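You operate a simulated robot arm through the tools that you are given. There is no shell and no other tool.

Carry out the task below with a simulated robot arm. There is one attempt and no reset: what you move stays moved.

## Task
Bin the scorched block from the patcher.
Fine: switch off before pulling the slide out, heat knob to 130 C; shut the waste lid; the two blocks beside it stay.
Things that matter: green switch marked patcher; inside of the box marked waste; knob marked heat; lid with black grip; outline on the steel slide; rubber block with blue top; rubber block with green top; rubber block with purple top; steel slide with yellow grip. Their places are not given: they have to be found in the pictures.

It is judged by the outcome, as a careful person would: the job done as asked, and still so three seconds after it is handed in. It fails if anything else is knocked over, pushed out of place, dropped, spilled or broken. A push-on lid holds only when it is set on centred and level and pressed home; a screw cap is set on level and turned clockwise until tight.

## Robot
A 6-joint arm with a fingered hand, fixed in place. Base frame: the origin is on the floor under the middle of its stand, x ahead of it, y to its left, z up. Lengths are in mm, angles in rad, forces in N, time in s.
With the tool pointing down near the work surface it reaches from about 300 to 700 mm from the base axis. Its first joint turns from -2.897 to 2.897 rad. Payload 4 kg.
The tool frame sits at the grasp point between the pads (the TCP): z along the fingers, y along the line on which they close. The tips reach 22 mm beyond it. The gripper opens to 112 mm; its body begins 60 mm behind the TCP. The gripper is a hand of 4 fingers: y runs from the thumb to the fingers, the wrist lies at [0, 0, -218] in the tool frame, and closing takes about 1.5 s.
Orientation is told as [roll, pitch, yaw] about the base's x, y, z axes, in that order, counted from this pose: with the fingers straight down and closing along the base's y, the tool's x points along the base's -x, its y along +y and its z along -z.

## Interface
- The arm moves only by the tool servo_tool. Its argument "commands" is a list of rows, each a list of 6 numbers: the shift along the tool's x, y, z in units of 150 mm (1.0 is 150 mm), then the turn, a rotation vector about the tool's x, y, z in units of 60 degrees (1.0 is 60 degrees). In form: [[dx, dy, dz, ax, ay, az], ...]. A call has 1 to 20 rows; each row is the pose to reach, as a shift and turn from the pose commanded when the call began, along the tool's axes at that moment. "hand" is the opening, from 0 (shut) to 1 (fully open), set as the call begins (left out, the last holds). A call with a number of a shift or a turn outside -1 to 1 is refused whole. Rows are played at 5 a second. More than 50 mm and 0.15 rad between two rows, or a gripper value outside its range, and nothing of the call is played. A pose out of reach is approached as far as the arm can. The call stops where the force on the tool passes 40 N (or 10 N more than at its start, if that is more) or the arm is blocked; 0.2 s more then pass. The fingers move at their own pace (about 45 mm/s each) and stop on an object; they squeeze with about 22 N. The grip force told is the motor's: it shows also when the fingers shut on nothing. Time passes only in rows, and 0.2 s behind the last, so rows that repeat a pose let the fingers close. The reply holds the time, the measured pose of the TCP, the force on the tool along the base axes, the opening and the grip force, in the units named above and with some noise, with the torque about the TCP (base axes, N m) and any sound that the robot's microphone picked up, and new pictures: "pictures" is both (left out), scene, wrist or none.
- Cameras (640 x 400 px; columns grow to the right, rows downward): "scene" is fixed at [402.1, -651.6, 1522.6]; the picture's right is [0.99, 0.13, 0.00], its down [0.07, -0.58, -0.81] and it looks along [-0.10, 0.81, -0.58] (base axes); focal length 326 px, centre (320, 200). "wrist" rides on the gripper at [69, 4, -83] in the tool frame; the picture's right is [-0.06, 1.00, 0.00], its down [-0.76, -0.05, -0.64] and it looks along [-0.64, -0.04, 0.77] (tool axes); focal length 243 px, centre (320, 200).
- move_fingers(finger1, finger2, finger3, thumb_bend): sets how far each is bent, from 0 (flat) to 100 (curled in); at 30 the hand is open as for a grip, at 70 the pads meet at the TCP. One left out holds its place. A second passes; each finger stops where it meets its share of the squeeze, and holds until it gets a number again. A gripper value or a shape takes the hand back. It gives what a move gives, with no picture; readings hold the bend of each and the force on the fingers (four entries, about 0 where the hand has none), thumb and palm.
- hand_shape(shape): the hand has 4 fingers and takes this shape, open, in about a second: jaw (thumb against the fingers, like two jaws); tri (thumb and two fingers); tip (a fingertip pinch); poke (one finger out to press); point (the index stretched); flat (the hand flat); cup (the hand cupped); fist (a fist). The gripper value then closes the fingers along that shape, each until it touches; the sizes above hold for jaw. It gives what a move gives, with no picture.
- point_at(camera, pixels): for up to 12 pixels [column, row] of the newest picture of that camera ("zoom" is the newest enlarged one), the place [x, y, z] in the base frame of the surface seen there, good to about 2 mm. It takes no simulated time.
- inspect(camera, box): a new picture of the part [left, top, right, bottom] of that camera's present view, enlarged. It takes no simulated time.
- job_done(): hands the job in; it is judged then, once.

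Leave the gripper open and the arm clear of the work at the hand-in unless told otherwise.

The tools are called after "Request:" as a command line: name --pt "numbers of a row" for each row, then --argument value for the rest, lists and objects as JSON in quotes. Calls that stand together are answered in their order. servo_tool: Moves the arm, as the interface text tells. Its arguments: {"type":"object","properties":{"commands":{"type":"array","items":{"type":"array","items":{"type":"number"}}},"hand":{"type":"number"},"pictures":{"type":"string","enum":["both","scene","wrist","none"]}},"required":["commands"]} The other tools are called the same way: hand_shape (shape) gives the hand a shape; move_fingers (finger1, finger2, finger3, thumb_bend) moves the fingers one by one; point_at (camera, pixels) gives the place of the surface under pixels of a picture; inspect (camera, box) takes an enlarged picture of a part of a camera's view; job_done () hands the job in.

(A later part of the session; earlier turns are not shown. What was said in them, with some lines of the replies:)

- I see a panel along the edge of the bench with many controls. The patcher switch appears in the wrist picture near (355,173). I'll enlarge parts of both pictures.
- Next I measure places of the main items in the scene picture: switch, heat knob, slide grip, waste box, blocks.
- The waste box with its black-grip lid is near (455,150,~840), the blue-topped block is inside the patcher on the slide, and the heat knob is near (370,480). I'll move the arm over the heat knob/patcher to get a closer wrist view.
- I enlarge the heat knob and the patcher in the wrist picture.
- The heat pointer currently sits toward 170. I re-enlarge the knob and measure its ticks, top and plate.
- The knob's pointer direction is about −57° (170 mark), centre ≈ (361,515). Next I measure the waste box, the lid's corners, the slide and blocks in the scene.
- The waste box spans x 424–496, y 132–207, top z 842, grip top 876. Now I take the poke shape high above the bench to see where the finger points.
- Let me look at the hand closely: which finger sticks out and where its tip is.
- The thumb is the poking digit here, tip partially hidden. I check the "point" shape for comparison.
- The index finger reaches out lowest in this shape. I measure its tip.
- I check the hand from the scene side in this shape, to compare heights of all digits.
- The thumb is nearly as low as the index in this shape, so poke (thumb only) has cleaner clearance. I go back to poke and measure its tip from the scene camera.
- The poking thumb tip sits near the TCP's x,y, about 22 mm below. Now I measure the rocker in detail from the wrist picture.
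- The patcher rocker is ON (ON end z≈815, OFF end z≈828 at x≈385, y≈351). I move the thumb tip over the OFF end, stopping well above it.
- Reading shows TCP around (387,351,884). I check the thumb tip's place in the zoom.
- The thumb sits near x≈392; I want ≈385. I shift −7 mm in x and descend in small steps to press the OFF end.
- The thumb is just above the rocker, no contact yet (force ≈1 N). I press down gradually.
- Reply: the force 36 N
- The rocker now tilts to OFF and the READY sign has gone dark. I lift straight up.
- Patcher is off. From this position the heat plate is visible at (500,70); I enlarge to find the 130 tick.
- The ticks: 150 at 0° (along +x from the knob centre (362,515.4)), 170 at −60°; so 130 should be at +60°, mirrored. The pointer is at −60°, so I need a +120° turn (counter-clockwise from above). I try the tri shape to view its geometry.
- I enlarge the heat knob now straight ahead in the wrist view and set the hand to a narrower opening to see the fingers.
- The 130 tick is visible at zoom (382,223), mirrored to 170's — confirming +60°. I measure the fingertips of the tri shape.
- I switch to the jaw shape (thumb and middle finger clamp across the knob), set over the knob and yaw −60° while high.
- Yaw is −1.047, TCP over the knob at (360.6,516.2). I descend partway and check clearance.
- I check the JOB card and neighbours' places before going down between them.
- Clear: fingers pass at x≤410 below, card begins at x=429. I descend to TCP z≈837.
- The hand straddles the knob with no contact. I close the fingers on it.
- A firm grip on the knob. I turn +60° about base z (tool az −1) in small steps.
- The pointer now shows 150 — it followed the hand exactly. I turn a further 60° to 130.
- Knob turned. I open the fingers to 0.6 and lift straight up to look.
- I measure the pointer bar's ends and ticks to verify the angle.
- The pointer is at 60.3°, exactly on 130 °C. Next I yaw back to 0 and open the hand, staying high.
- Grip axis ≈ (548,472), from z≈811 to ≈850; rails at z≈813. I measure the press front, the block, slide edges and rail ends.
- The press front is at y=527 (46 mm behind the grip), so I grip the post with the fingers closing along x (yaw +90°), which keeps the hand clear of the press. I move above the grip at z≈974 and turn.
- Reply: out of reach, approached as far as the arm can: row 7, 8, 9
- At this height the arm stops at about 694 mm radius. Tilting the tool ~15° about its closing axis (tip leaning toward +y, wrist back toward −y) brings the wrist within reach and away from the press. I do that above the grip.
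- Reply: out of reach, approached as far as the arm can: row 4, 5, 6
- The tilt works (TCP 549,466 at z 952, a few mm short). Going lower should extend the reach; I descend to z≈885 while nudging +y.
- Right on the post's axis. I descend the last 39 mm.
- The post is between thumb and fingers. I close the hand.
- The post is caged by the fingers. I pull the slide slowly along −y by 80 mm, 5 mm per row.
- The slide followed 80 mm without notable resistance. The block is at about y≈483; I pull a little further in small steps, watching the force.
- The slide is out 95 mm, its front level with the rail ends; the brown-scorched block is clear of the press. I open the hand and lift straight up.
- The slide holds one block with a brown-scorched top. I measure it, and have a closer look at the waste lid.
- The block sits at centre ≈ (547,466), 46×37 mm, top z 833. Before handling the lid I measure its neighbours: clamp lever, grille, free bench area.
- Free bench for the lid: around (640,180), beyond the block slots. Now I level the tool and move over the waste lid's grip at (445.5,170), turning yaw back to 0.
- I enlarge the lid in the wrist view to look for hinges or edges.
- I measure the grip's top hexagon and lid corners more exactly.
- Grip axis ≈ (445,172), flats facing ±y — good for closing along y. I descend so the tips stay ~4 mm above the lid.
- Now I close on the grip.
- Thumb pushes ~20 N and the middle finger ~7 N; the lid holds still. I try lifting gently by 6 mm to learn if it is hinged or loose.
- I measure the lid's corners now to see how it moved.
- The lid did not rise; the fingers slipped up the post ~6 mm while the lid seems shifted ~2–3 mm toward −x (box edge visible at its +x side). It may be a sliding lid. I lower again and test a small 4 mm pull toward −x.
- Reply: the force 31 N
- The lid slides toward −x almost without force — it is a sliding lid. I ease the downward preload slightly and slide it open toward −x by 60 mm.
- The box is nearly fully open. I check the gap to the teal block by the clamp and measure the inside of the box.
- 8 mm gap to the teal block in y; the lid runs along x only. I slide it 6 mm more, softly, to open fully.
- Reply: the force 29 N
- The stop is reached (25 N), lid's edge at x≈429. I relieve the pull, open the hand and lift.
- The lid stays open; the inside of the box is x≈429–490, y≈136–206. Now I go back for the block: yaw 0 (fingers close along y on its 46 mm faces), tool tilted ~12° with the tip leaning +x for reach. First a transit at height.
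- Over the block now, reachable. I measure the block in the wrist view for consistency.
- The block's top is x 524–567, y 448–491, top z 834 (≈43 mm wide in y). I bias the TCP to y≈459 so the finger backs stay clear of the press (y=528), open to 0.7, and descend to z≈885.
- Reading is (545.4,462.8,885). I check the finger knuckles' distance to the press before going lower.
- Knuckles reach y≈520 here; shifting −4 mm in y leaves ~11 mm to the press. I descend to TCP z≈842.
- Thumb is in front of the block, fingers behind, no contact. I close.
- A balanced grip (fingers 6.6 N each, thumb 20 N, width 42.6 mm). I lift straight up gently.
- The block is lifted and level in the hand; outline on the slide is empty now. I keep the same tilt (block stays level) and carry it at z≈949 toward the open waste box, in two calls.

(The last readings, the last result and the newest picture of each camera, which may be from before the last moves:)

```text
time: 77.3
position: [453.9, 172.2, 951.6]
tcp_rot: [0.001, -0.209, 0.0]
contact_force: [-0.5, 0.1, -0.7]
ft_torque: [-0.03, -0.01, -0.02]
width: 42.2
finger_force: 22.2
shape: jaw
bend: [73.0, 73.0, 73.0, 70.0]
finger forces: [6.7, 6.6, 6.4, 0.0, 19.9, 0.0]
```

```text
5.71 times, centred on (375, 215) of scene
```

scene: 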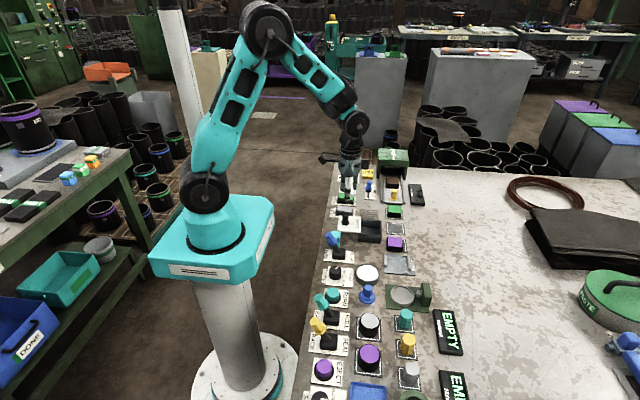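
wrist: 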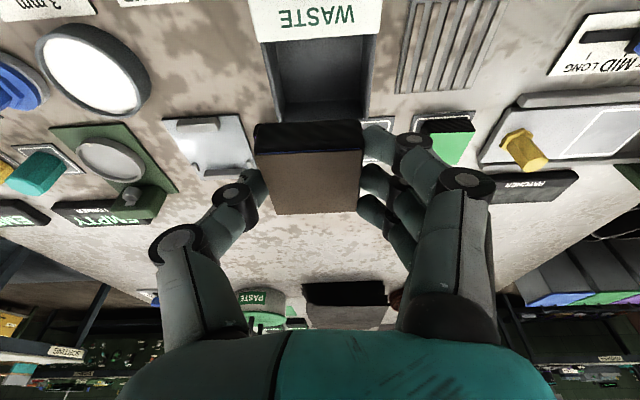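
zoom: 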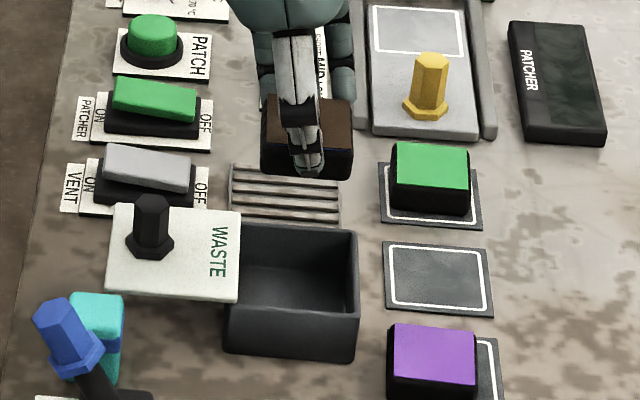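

Over the box now. I measure the block in hand and the box's inner edges from the wrist camera.

Request:
point_at --camera "wrist" --pixels '[[260, 155], [358, 152], [352, 208], [278, 210], [310, 180], [272, 45], [367, 40], [268, 60], [372, 60], [320, 38], [300, 12], [310, 25]]'

Request:
inspect --camera "wrist" --box '[230, 0, 400, 220]'

```text
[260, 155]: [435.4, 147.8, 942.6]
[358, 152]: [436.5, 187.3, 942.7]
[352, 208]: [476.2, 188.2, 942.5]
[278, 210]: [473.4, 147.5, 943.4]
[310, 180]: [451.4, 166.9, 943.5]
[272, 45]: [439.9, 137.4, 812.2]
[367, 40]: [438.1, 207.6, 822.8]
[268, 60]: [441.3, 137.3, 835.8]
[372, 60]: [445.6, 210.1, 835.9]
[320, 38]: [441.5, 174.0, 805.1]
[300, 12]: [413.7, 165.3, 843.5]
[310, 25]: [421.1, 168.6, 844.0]
```

```text
1.82 times, centred on (315, 110) of wrist
```

zoom: 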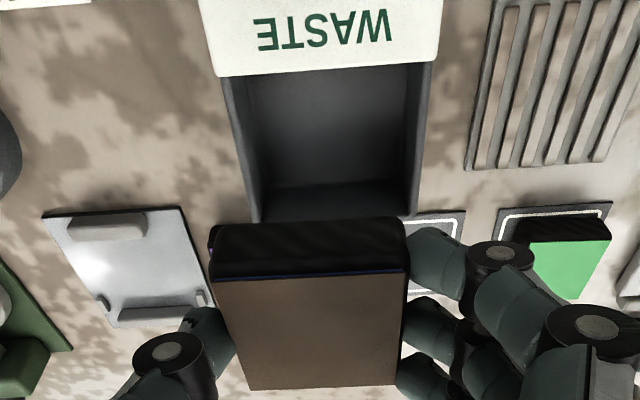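

Block centre is (455,168) vs. opening centre ≈ (458.5,172). I shift +4/+4 mm and lower until the fingertips are just above the rim (TCP z≈866).

Request:
servo_tool --pt "-0.013 0.027 0.03 0 0 0" --pt "0.01 0.027 0.15 0 0 0" --pt "0.035 0.027 0.27 0 0 0" --pt "0.06 0.027 0.4 0 0 0" --pt "0.08 0.027 0.5 0 0 0" --pt "0.092 0.027 0.5635 0 0 0" --pt "0.092 0.027 0.5635 0 0 0" --pictures "wrist"

Request:
inspect --camera "scene" --box '[340, 190, 400, 250]'

Request:
inspect --camera "wrist" --box '[200, 50, 440, 240]'

```text
time: 78.9
position: [460.4, 176.6, 862.6]
tcp_rot: [-0.001, -0.208, 0.0]
contact_force: [-0.6, 0.0, -1.1]
ft_torque: [0.03, 0.03, -0.01]
width: 42.1
finger_force: 21.9
shape: jaw
bend: [73.0, 73.0, 73.0, 70.0]
finger forces: [6.7, 6.6, 6.4, 0.1, 20.0, 0.0]
```

wrist: 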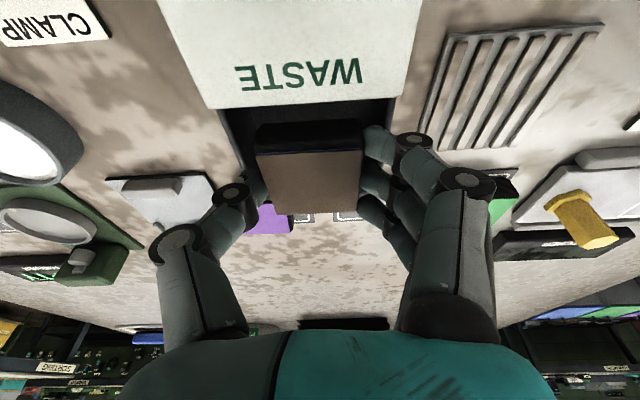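

```text
6.67 times, centred on (370, 220) of scene
```

zoom: 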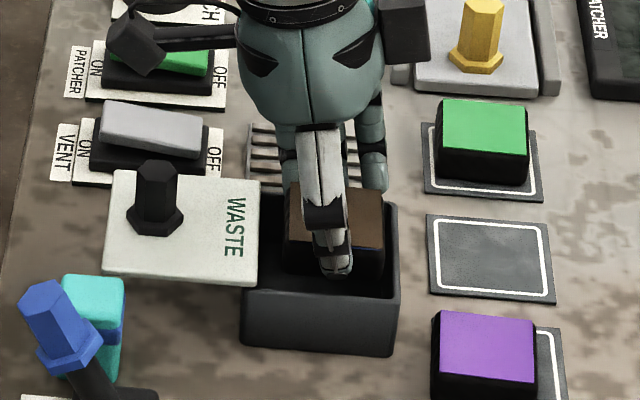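

```text
2.11 times, centred on (320, 145) of wrist
```

zoom: 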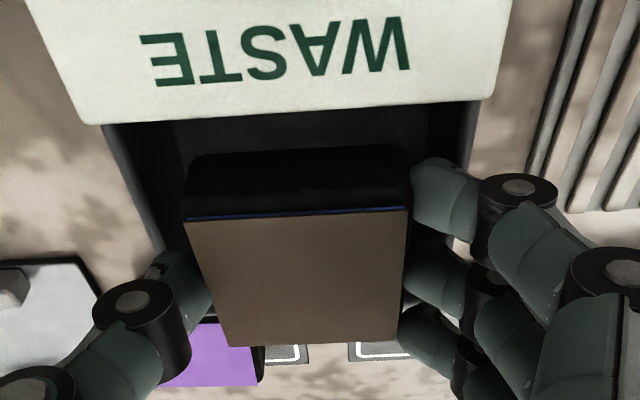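

Request:
point_at --camera "zoom" --pixels '[[195, 225], [400, 215], [395, 335], [230, 340], [115, 140], [470, 115], [155, 235], [190, 170], [405, 165], [100, 120], [490, 95], [300, 110]]'

Request:
inspect --camera "scene" --box '[350, 205, 400, 245]'

Request:
point_at --camera "zoom" --pixels '[[215, 185], [330, 190], [215, 230], [320, 225], [335, 160], [345, 225], [200, 225], [330, 130], [270, 250]]'

```text
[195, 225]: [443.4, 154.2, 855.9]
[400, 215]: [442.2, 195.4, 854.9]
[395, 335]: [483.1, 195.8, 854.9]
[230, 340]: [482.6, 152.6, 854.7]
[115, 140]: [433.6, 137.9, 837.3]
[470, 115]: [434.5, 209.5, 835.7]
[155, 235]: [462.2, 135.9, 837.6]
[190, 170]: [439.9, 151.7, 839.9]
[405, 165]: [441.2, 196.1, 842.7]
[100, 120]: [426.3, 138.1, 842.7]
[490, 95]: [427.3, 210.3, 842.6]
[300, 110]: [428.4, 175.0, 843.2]
```

```text
10.00 times, centred on (375, 225) of scene
```

zoom: 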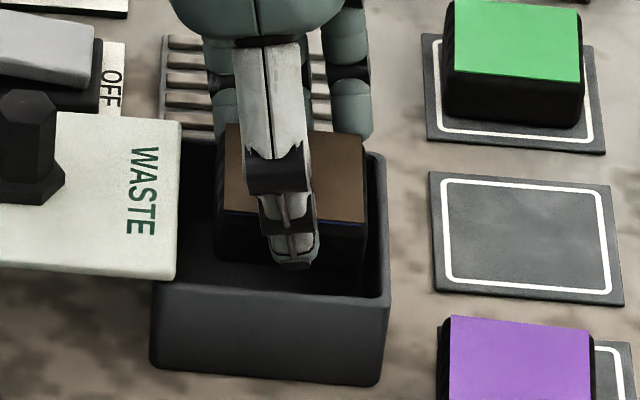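

```text
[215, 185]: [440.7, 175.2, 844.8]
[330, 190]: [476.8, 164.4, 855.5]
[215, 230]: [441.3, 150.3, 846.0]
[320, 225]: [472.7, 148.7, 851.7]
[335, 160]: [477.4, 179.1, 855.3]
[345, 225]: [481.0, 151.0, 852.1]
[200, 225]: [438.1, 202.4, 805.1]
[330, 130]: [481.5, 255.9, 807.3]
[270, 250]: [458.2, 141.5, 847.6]
```

The block is within the opening (x 440–484 inside 428–490; y 151–196 inside 138–209), its bottom at rim height. I adjust −2 mm x, +2 mm z and release.

Request:
servo_tool --pt "0.0103 0 -0.0158 0 0 0" --pt "0.0103 0 -0.0158 0 0 0" --pictures "none"

Request:
servo_tool --pt "0 0 0 0 0 0" --pt "0 0 0 0 0 0" --pt "0 0 0 0 0 0" --pt "0 0 0 0 0 0" --pt "0 0 0 0 0 0" --pt "0 0 0 0 0 0" --hand 0.6 --pictures "wrist"

Request:
inspect --camera "scene" --box '[350, 205, 400, 245]'

```text
time: 79.5
position: [458.5, 176.6, 866.0]
tcp_rot: [0.0, -0.211, -0.001]
contact_force: [0.3, -0.2, -1.0]
ft_torque: [-0.05, 0.0, 0.01]
width: 42.2
finger_force: 22.1
shape: jaw
bend: [73.0, 73.0, 73.0, 70.0]
finger forces: [6.7, 6.6, 6.4, 0.1, 19.8, 0.0]
```

```text
time: 80.9
position: [457.5, 176.6, 865.6]
tcp_rot: [-0.001, -0.207, 0.003]
contact_force: [-0.1, 1.1, -0.7]
ft_torque: [0.01, 0.06, 0.02]
width: 66.8
finger_force: 0.0
shape: jaw
bend: [71.0, 71.0, 71.0, 71.0]
finger forces: [0.0, 0.0, 0.0, 0.1, 0.0, 0.1]
```

wrist: 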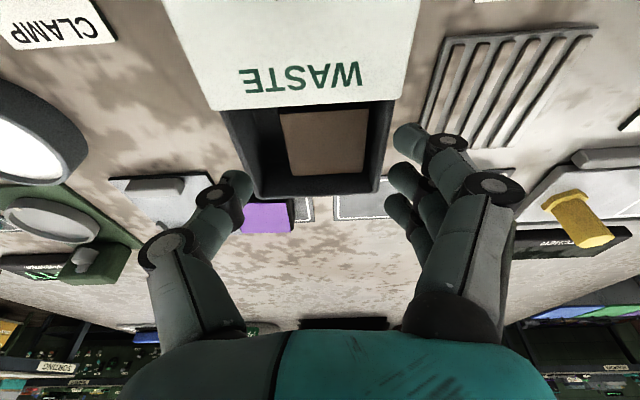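

```text
10.00 times, centred on (375, 225) of scene
```

zoom: 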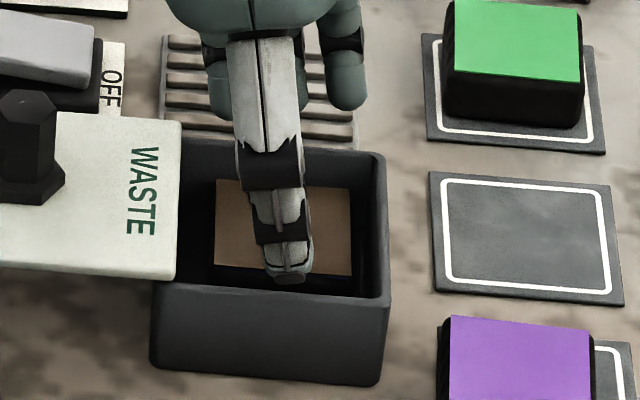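

The block lies flat inside the box. I rise, level the tool, then go over the lid's grip at about (380,171).

Request:
servo_tool --pt "-0.02 0 -0.1 0 0 0" --pt "-0.06 0 -0.28 0 0 0" --pt "-0.1 0 -0.46 0 0 0" --pt "-0.13 0 -0.6 0 0 0" --pt "-0.13 0 -0.6 0 0.1 0" --pt "-0.13 0 -0.6 0 0.2 0" --pt "-0.13 0 -0.6 0 0.2 0" --hand 0.5 --pictures "none"

Request:
servo_tool --pt "0.15 -0.01 0 0 0 0" --pt "0.3 -0.02 0 0 0 0" --pt "0.45 -0.035 0 0 0 0" --pt "0.5 -0.035 0 0 0 0" --pt "0.5 -0.035 0 0 0 0" --pictures "wrist"

Request:
inspect --camera "scene" --box '[335, 195, 415, 255]'

```text
time: 82.5
position: [458.9, 175.9, 957.3]
tcp_rot: [-0.001, 0.004, -0.001]
contact_force: [-0.6, -0.3, 0.0]
ft_torque: [0.0, -0.02, -0.02]
width: 56.9
finger_force: 0.0
shape: jaw
bend: [72.0, 72.0, 72.0, 70.0]
finger forces: [0.1, 0.0, 0.0, 0.0, 0.1, 0.0]
```

```text
time: 83.7
position: [385.1, 171.6, 958.0]
tcp_rot: [-0.001, 0.001, 0.001]
contact_force: [-0.4, 0.5, 0.4]
ft_torque: [-0.02, 0.04, 0.02]
width: 56.6
finger_force: 0.0
shape: jaw
bend: [72.0, 72.0, 72.0, 70.0]
finger forces: [0.1, 0.1, 0.0, 0.0, 0.1, 0.1]
```

wrist: 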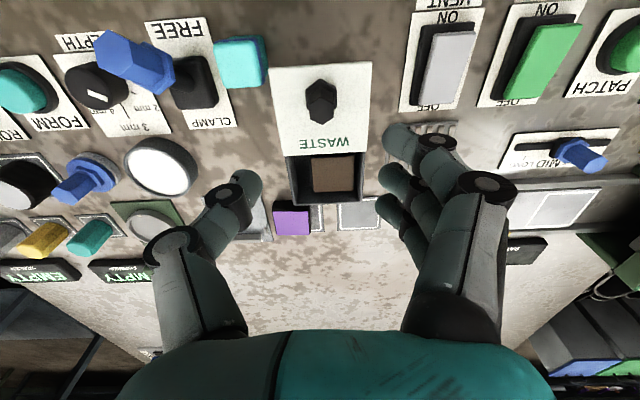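

```text
6.67 times, centred on (375, 225) of scene
```

zoom: 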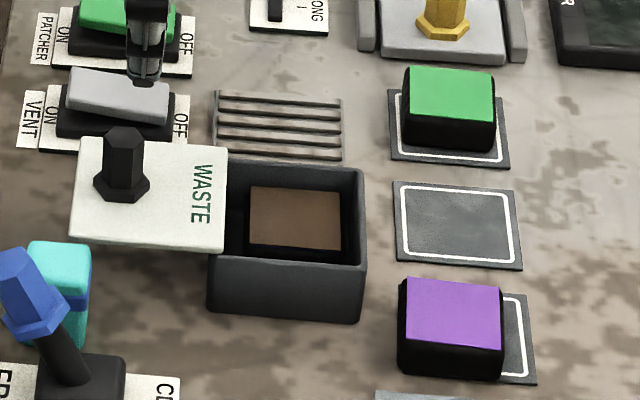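

I measure the grip post's top in both views to line up.

Request:
point_at --camera "wrist" --pixels '[[321, 105], [321, 95], [321, 115], [312, 105], [331, 105]]'

Request:
point_at --camera "zoom" --pixels '[[124, 135], [110, 135], [138, 135], [124, 128], [275, 215], [255, 195], [335, 240]]'

```text
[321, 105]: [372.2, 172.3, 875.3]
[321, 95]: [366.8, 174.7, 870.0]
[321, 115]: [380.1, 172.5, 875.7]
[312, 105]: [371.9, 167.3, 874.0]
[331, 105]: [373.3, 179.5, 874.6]
```

```text
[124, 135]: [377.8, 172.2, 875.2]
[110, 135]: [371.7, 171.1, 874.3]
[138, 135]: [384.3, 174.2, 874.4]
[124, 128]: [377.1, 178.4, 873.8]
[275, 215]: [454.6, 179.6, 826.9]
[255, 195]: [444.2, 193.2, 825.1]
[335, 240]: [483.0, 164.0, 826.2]
```

Post axis ≈ (378,172.5). I descend over it.

Request:
servo_tool --pt "0.047 0.005 0.1 0 0 0" --pt "0.047 0.005 0.3 0 0 0" --pt "0.047 0.005 0.45 0 0 0" --pt "0.047 0.005 0.54 0 0 0" --pt "0.047 0.005 0.585 0 0 0" --pt "0.047 0.005 0.585 0 0 0" --pictures "none"

Request:
servo_tool --pt "0 0 0 0 0 0" --pt "0 0 0 0 0 0" --pt "0 0 0 0 0 0" --pt "0 0 0 0 0 0" --pt "0 0 0 0 0 0" --pt "0 0 0 0 0 0" --pt "0 0 0 0 0 0" --pt "0 0 0 0 0 0" --hand 0 --pictures "wrist"

Request:
inspect --camera "scene" --box '[335, 195, 415, 255]'

```text
time: 85.1
position: [376.5, 170.5, 871.9]
tcp_rot: [-0.001, 0.003, 0.001]
contact_force: [0.4, -0.5, -0.6]
ft_torque: [0.0, -0.02, -0.04]
width: 56.9
finger_force: 0.0
shape: jaw
bend: [72.0, 72.0, 72.0, 70.0]
finger forces: [0.0, 0.0, 0.0, 0.0, 0.0, 0.1]
```

```text
time: 86.9
position: [375.9, 169.8, 872.4]
tcp_rot: [-0.001, 0.002, -0.002]
contact_force: [2.8, -14.2, -1.3]
ft_torque: [-0.18, -0.01, -0.01]
width: 2.4
finger_force: 21.8
shape: jaw
bend: [66.0, 73.0, 66.0, 70.0]
finger forces: [0.0, 7.2, 0.1, 0.1, 22.1, 0.1]
```

wrist: 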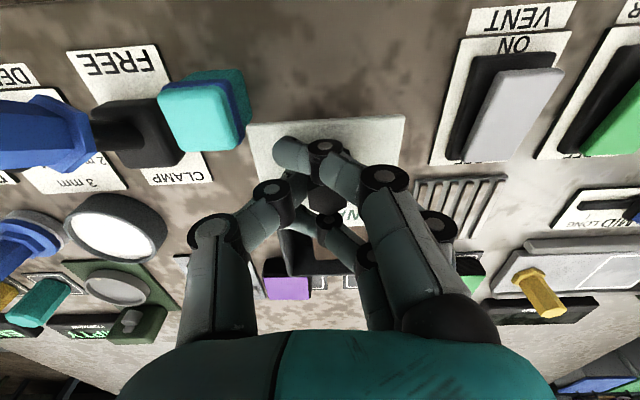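

```text
6.67 times, centred on (375, 225) of scene
```

zoom: 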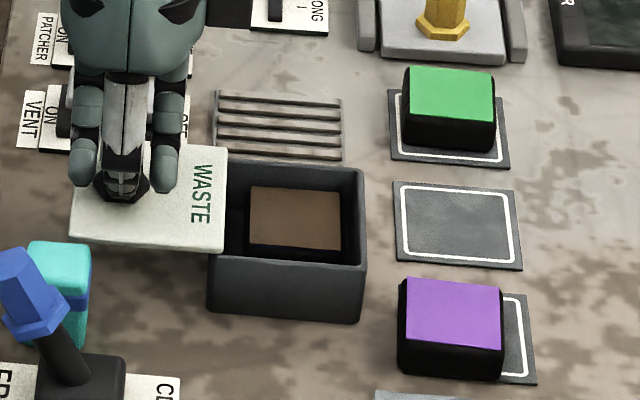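

Gripped. I slide the lid closed toward +x, first 62 mm.

Request:
servo_tool --pt "-0.033 0 0 0 0 0" --pt "-0.067 0 0 0 0 0" --pt "-0.1 0 0 0 0 0" --pt "-0.133 0 0 0 0 0" --pt "-0.167 0 0 0 0 0" --pt "-0.2 0 0 0 0 0" --pt "-0.233 0 0 0 0 0" --pt "-0.267 0 0 0 0 0" --pt "-0.3 0 0 0 0 0" --pt "-0.333 0 0 0 0 0" --pt "-0.367 0 0 0 0 0" --pt "-0.4 0 0 0 0 0" --pt "-0.413 0 0 0 0 0" --pt "-0.413 0 0 0 0 0" --pictures "none"

Request:
inspect --camera "scene" --box '[345, 205, 395, 255]'

Request:
point_at --camera "zoom" --pixels '[[230, 215], [405, 170], [403, 225], [320, 220], [412, 180]]'

```text
time: 89.9
position: [438.9, 169.9, 872.8]
tcp_rot: [0.001, 0.0, -0.001]
contact_force: [0.0, -14.8, 6.4]
ft_torque: [-0.19, 0.01, 0.04]
width: 2.9
finger_force: 22.2
shape: jaw
bend: [66.0, 73.0, 66.0, 70.0]
finger forces: [0.1, 7.3, 0.1, 0.0, 21.8, 0.0]
```

```text
8.00 times, centred on (370, 230) of scene
```

zoom: 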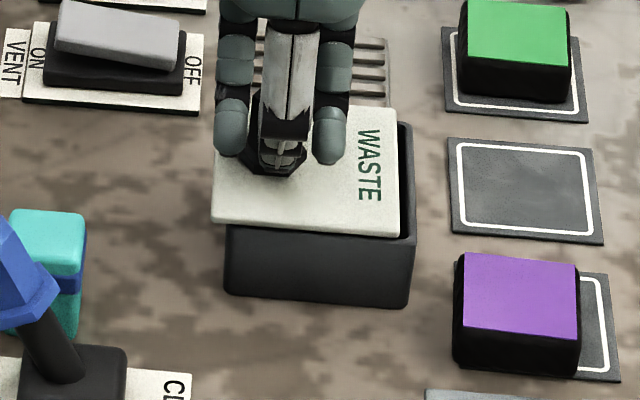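

```text
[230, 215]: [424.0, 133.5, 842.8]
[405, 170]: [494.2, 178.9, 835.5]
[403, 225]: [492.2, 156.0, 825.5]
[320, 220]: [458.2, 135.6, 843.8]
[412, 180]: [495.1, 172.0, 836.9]
```

About 6 mm remain. I push on in 2 mm steps to the stop.

Request:
servo_tool --pt "-0.013 0 0 0 0 0" --pt "-0.027 0 0 0 0 0" --pt "-0.04 0 0 0 0 0" --pt "-0.053 0 0 0 0 0" --pt "-0.053 0 0 0 0 0" --pictures "none"

Request:
inspect --camera "scene" --box '[345, 205, 395, 255]'

Request:
point_at --camera "zoom" --pixels '[[230, 215], [405, 170], [403, 225], [410, 170], [415, 180], [412, 225]]'

```text
time: 91.1
position: [446.1, 170.1, 871.6]
tcp_rot: [0.0, 0.002, 0.0]
contact_force: [0.0, -17.8, 5.1]
ft_torque: [-0.28, 0.0, 0.11]
width: 2.8
finger_force: 21.7
shape: jaw
bend: [66.0, 73.0, 66.0, 71.0]
finger forces: [0.0, 6.3, 0.1, 0.0, 23.0, 0.1]
```

```text
8.00 times, centred on (370, 230) of scene
```

zoom: 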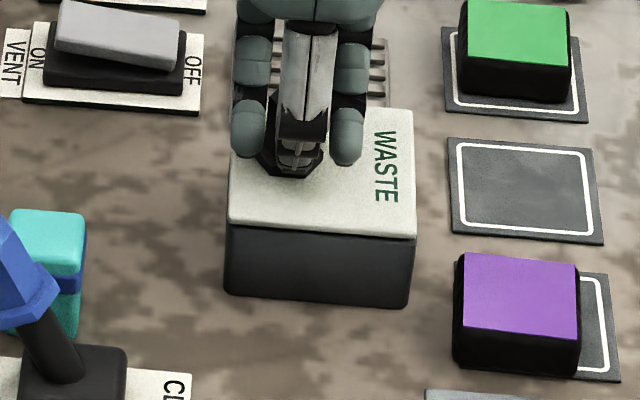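

```text
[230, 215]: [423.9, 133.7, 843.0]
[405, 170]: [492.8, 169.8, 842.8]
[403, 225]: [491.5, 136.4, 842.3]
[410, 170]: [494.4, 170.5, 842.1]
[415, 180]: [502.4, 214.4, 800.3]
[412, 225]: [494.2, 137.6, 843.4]
```

Nearly flush, but no end force felt yet. I push 4 mm further in 1.3 mm steps to feel the stop.

Request:
servo_tool --pt "-0.009 0 0 0 0 0" --pt "-0.018 0 0 0 0 0" --pt "-0.027 0 0 0 0 0" --pt "-0.027 0 0 0 0 0" --pictures "none"

Request:
inspect --camera "scene" --box '[345, 205, 395, 255]'

```text
time: 92.1
position: [448.9, 173.4, 871.2]
tcp_rot: [0.0, 0.003, 0.0]
contact_force: [-10.8, -14.0, -0.4]
ft_torque: [-0.19, 0.06, 0.02]
width: 2.7
finger_force: 21.8
shape: jaw
bend: [66.0, 73.0, 66.0, 71.0]
finger forces: [5.5, 4.6, 0.1, 0.0, 16.8, 0.0]
```

```text
8.00 times, centred on (370, 230) of scene
```

zoom: 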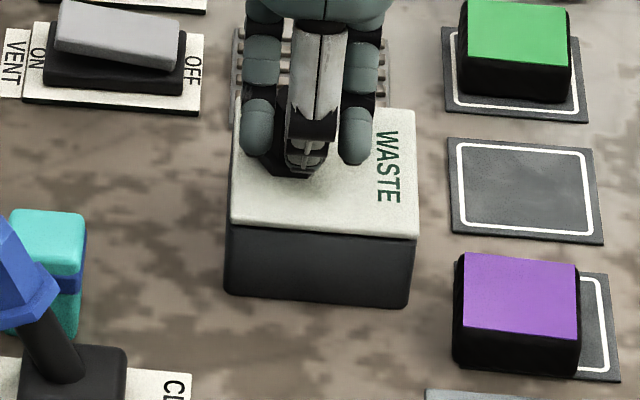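

The stop is felt (−11 N), lid fully shut. I open the hand in place and lift.

Request:
servo_tool --pt "0 0 0 0 0 0" --pt "0 0 0 0 0 0" --pt "0 0 0 0 0 0" --pt "0 0 0 0 0 0" --pt "0 0 0 0 0 0" --pt "0 0 0 0 0 0" --hand 0.5 --pictures "none"

Request:
servo_tool --pt "0 0 -0.1 0 0 0" --pt "0 0 -0.3 0 0 0" --pt "0 0 -0.55 0 0 0" --pt "0 0 -0.7 0 0 0" --pt "0 0 -0.7 0 0 0" --pictures "both"

Request:
inspect --camera "scene" --box '[345, 195, 405, 255]'

Request:
inspect --camera "wrist" --box '[230, 20, 420, 180]'

```text
time: 93.5
position: [449.1, 171.7, 871.9]
tcp_rot: [0.0, 0.002, 0.0]
contact_force: [0.5, 0.8, 0.2]
ft_torque: [0.01, -0.03, -0.04]
width: 55.6
finger_force: 0.1
shape: jaw
bend: [72.0, 73.0, 72.0, 70.0]
finger forces: [0.0, 0.0, 0.0, 0.0, 0.0, 0.1]
```

```text
time: 94.7
position: [449.3, 171.7, 976.4]
tcp_rot: [-0.001, 0.003, -0.001]
contact_force: [-0.7, 0.2, -0.2]
ft_torque: [0.01, -0.05, -0.02]
width: 55.3
finger_force: 0.1
shape: jaw
bend: [72.0, 73.0, 72.0, 70.0]
finger forces: [0.0, 0.0, 0.0, 0.0, 0.0, 0.0]
```

scene: 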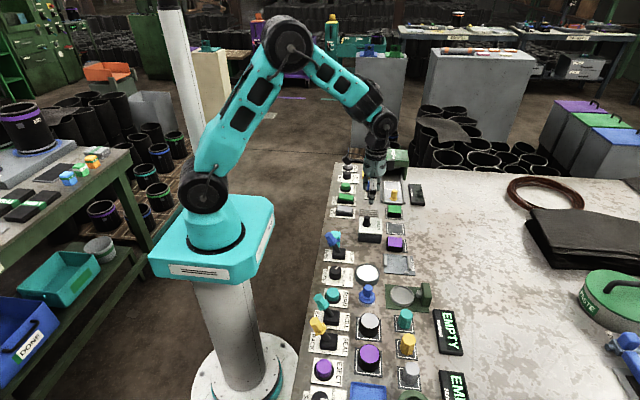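
wrist: 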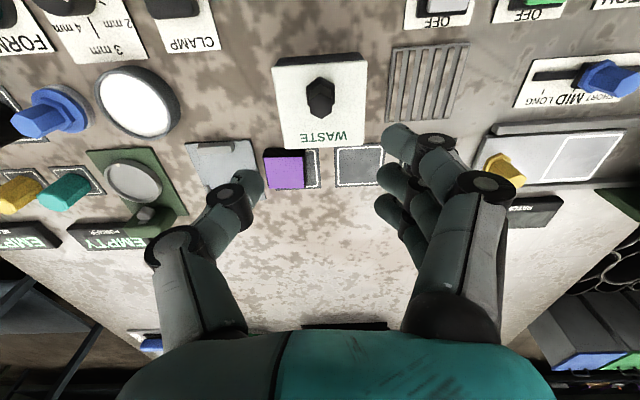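

```text
6.67 times, centred on (375, 225) of scene
```

zoom: 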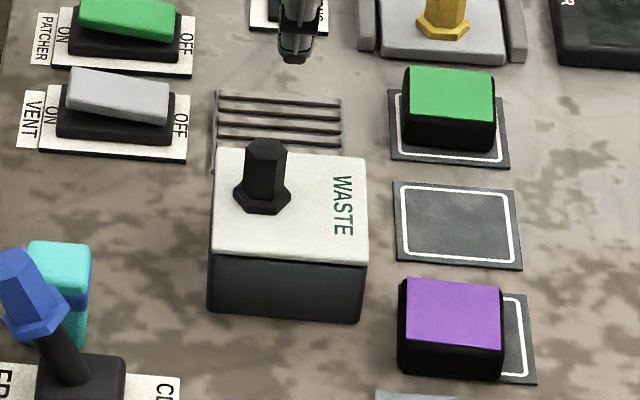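

```text
2.50 times, centred on (325, 100) of wrist
```

zoom: 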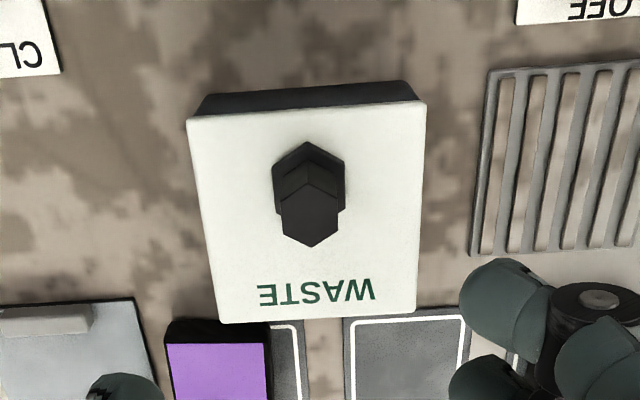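

The lid is shut as at the start. I move the arm back clear of the work toward its start pose, opening the hand.

Request:
servo_tool --pt "0.2 0.1 -0.1 0 0 0" --pt "0.4 0.25 -0.2 0 0 0" --pt "0.6 0.4 -0.25 0 0 0" --pt "0.8 0.55 -0.25 0 0 0" --pt "1.0 0.7 -0.25 0 0 0" --pt "1.0 0.7 -0.25 0 0 0" --hand 1 --pictures "none"

Request:
servo_tool --pt "0.15 0.1 0 0 0 0" --pt "0.35 0.2 0 0 0 0" --pt "0.35 0.2 0 0 0 0" --pt "0.35 0.2 0 0 0 0" --pictures "both"

Request:
inspect --camera "scene" --box '[325, 145, 425, 255]'

Request:
inspect --camera "scene" --box '[333, 155, 373, 215]'

```text
time: 96.1
position: [298.0, 281.0, 1012.8]
tcp_rot: [-0.001, 0.002, -0.001]
contact_force: [-0.7, -0.7, -0.7]
ft_torque: [-0.01, 0.0, 0.01]
width: 111.9
finger_force: 0.1
shape: jaw
bend: [30.0, 30.0, 30.0, 30.0]
finger forces: [0.0, 0.0, 0.0, 0.0, 0.0, 0.1]
```

```text
time: 97.1
position: [247.2, 309.9, 1014.1]
tcp_rot: [-0.001, 0.002, 0.0]
contact_force: [0.4, -0.1, -0.4]
ft_torque: [-0.01, 0.0, 0.01]
width: 112.1
finger_force: 0.1
shape: jaw
bend: [30.0, 30.0, 30.0, 30.0]
finger forces: [0.0, 0.0, 0.1, 0.0, 0.0, 0.0]
```

scene: 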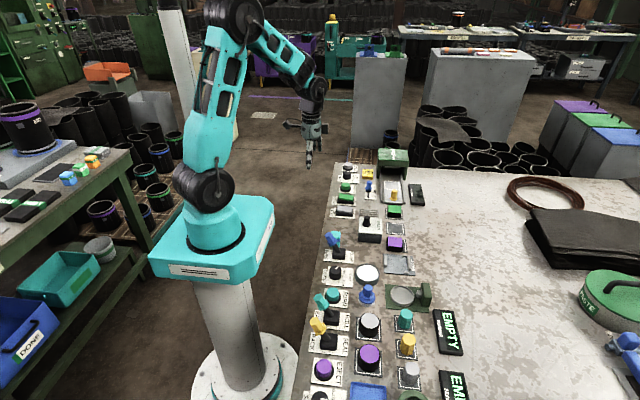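
wrist: 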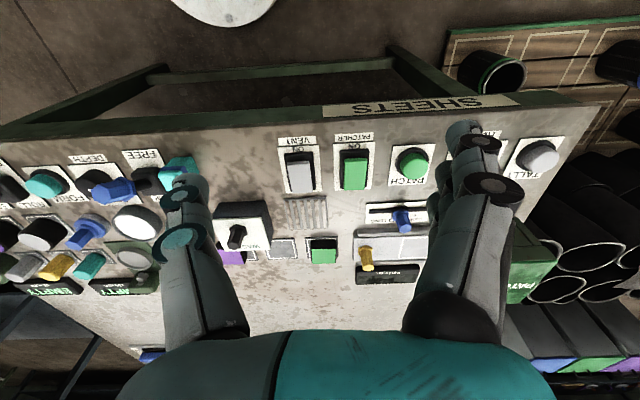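

```text
3.64 times, centred on (375, 200) of scene
```

zoom: 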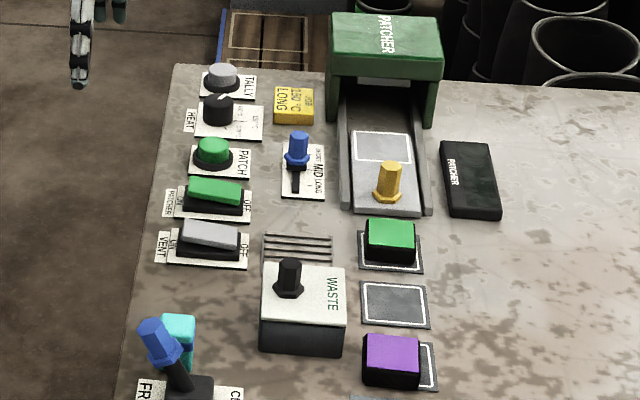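

```text
6.67 times, centred on (353, 185) of scene
```

zoom: 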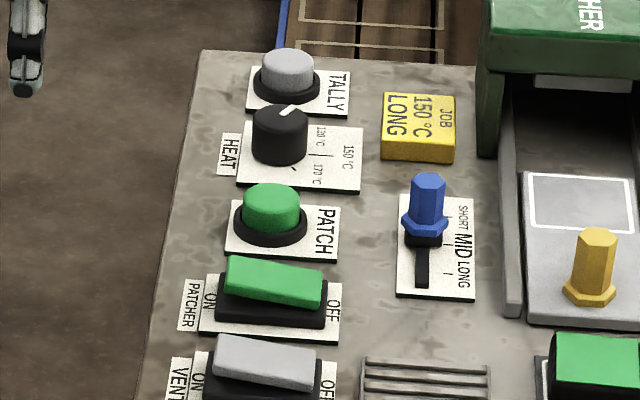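

The patcher switch is OFF and its sign is dark. The heat knob points at 130 °C and the slide is pulled out and empty. The scorched block is in the waste box with the lid slid shut. The green and purple blocks have not moved, and the arm is clear with the hand open. I hand the job in.

Request:
job_done

```text
The job is handed in.
```

The scorched block is in the waste box and the job is handed in. I don't have the judge's result.

- **Switch:** I turned the patcher off before touching the slide. Its sign went dark.
- **Heat knob:** It was at 170 °C and now points at 130 °C, measured at 60.3° against the 60° mark.
- **Slide:** I pulled it out about 95 mm and left it there, empty, since you didn't ask for it to go back in.
- **Block:** Its top was scorched brown with a blue edge showing. I released it just above the box and it dropped about 30 mm, landing flat on the bottom.
- **Waste lid:** It slides rather than lifts, so I slid it open for the block and then shut again until it hit its stop. It looks the same as at the start.
- **Other blocks:** The green and purple ones are where they were.

The arm is back near its start position with the hand open.
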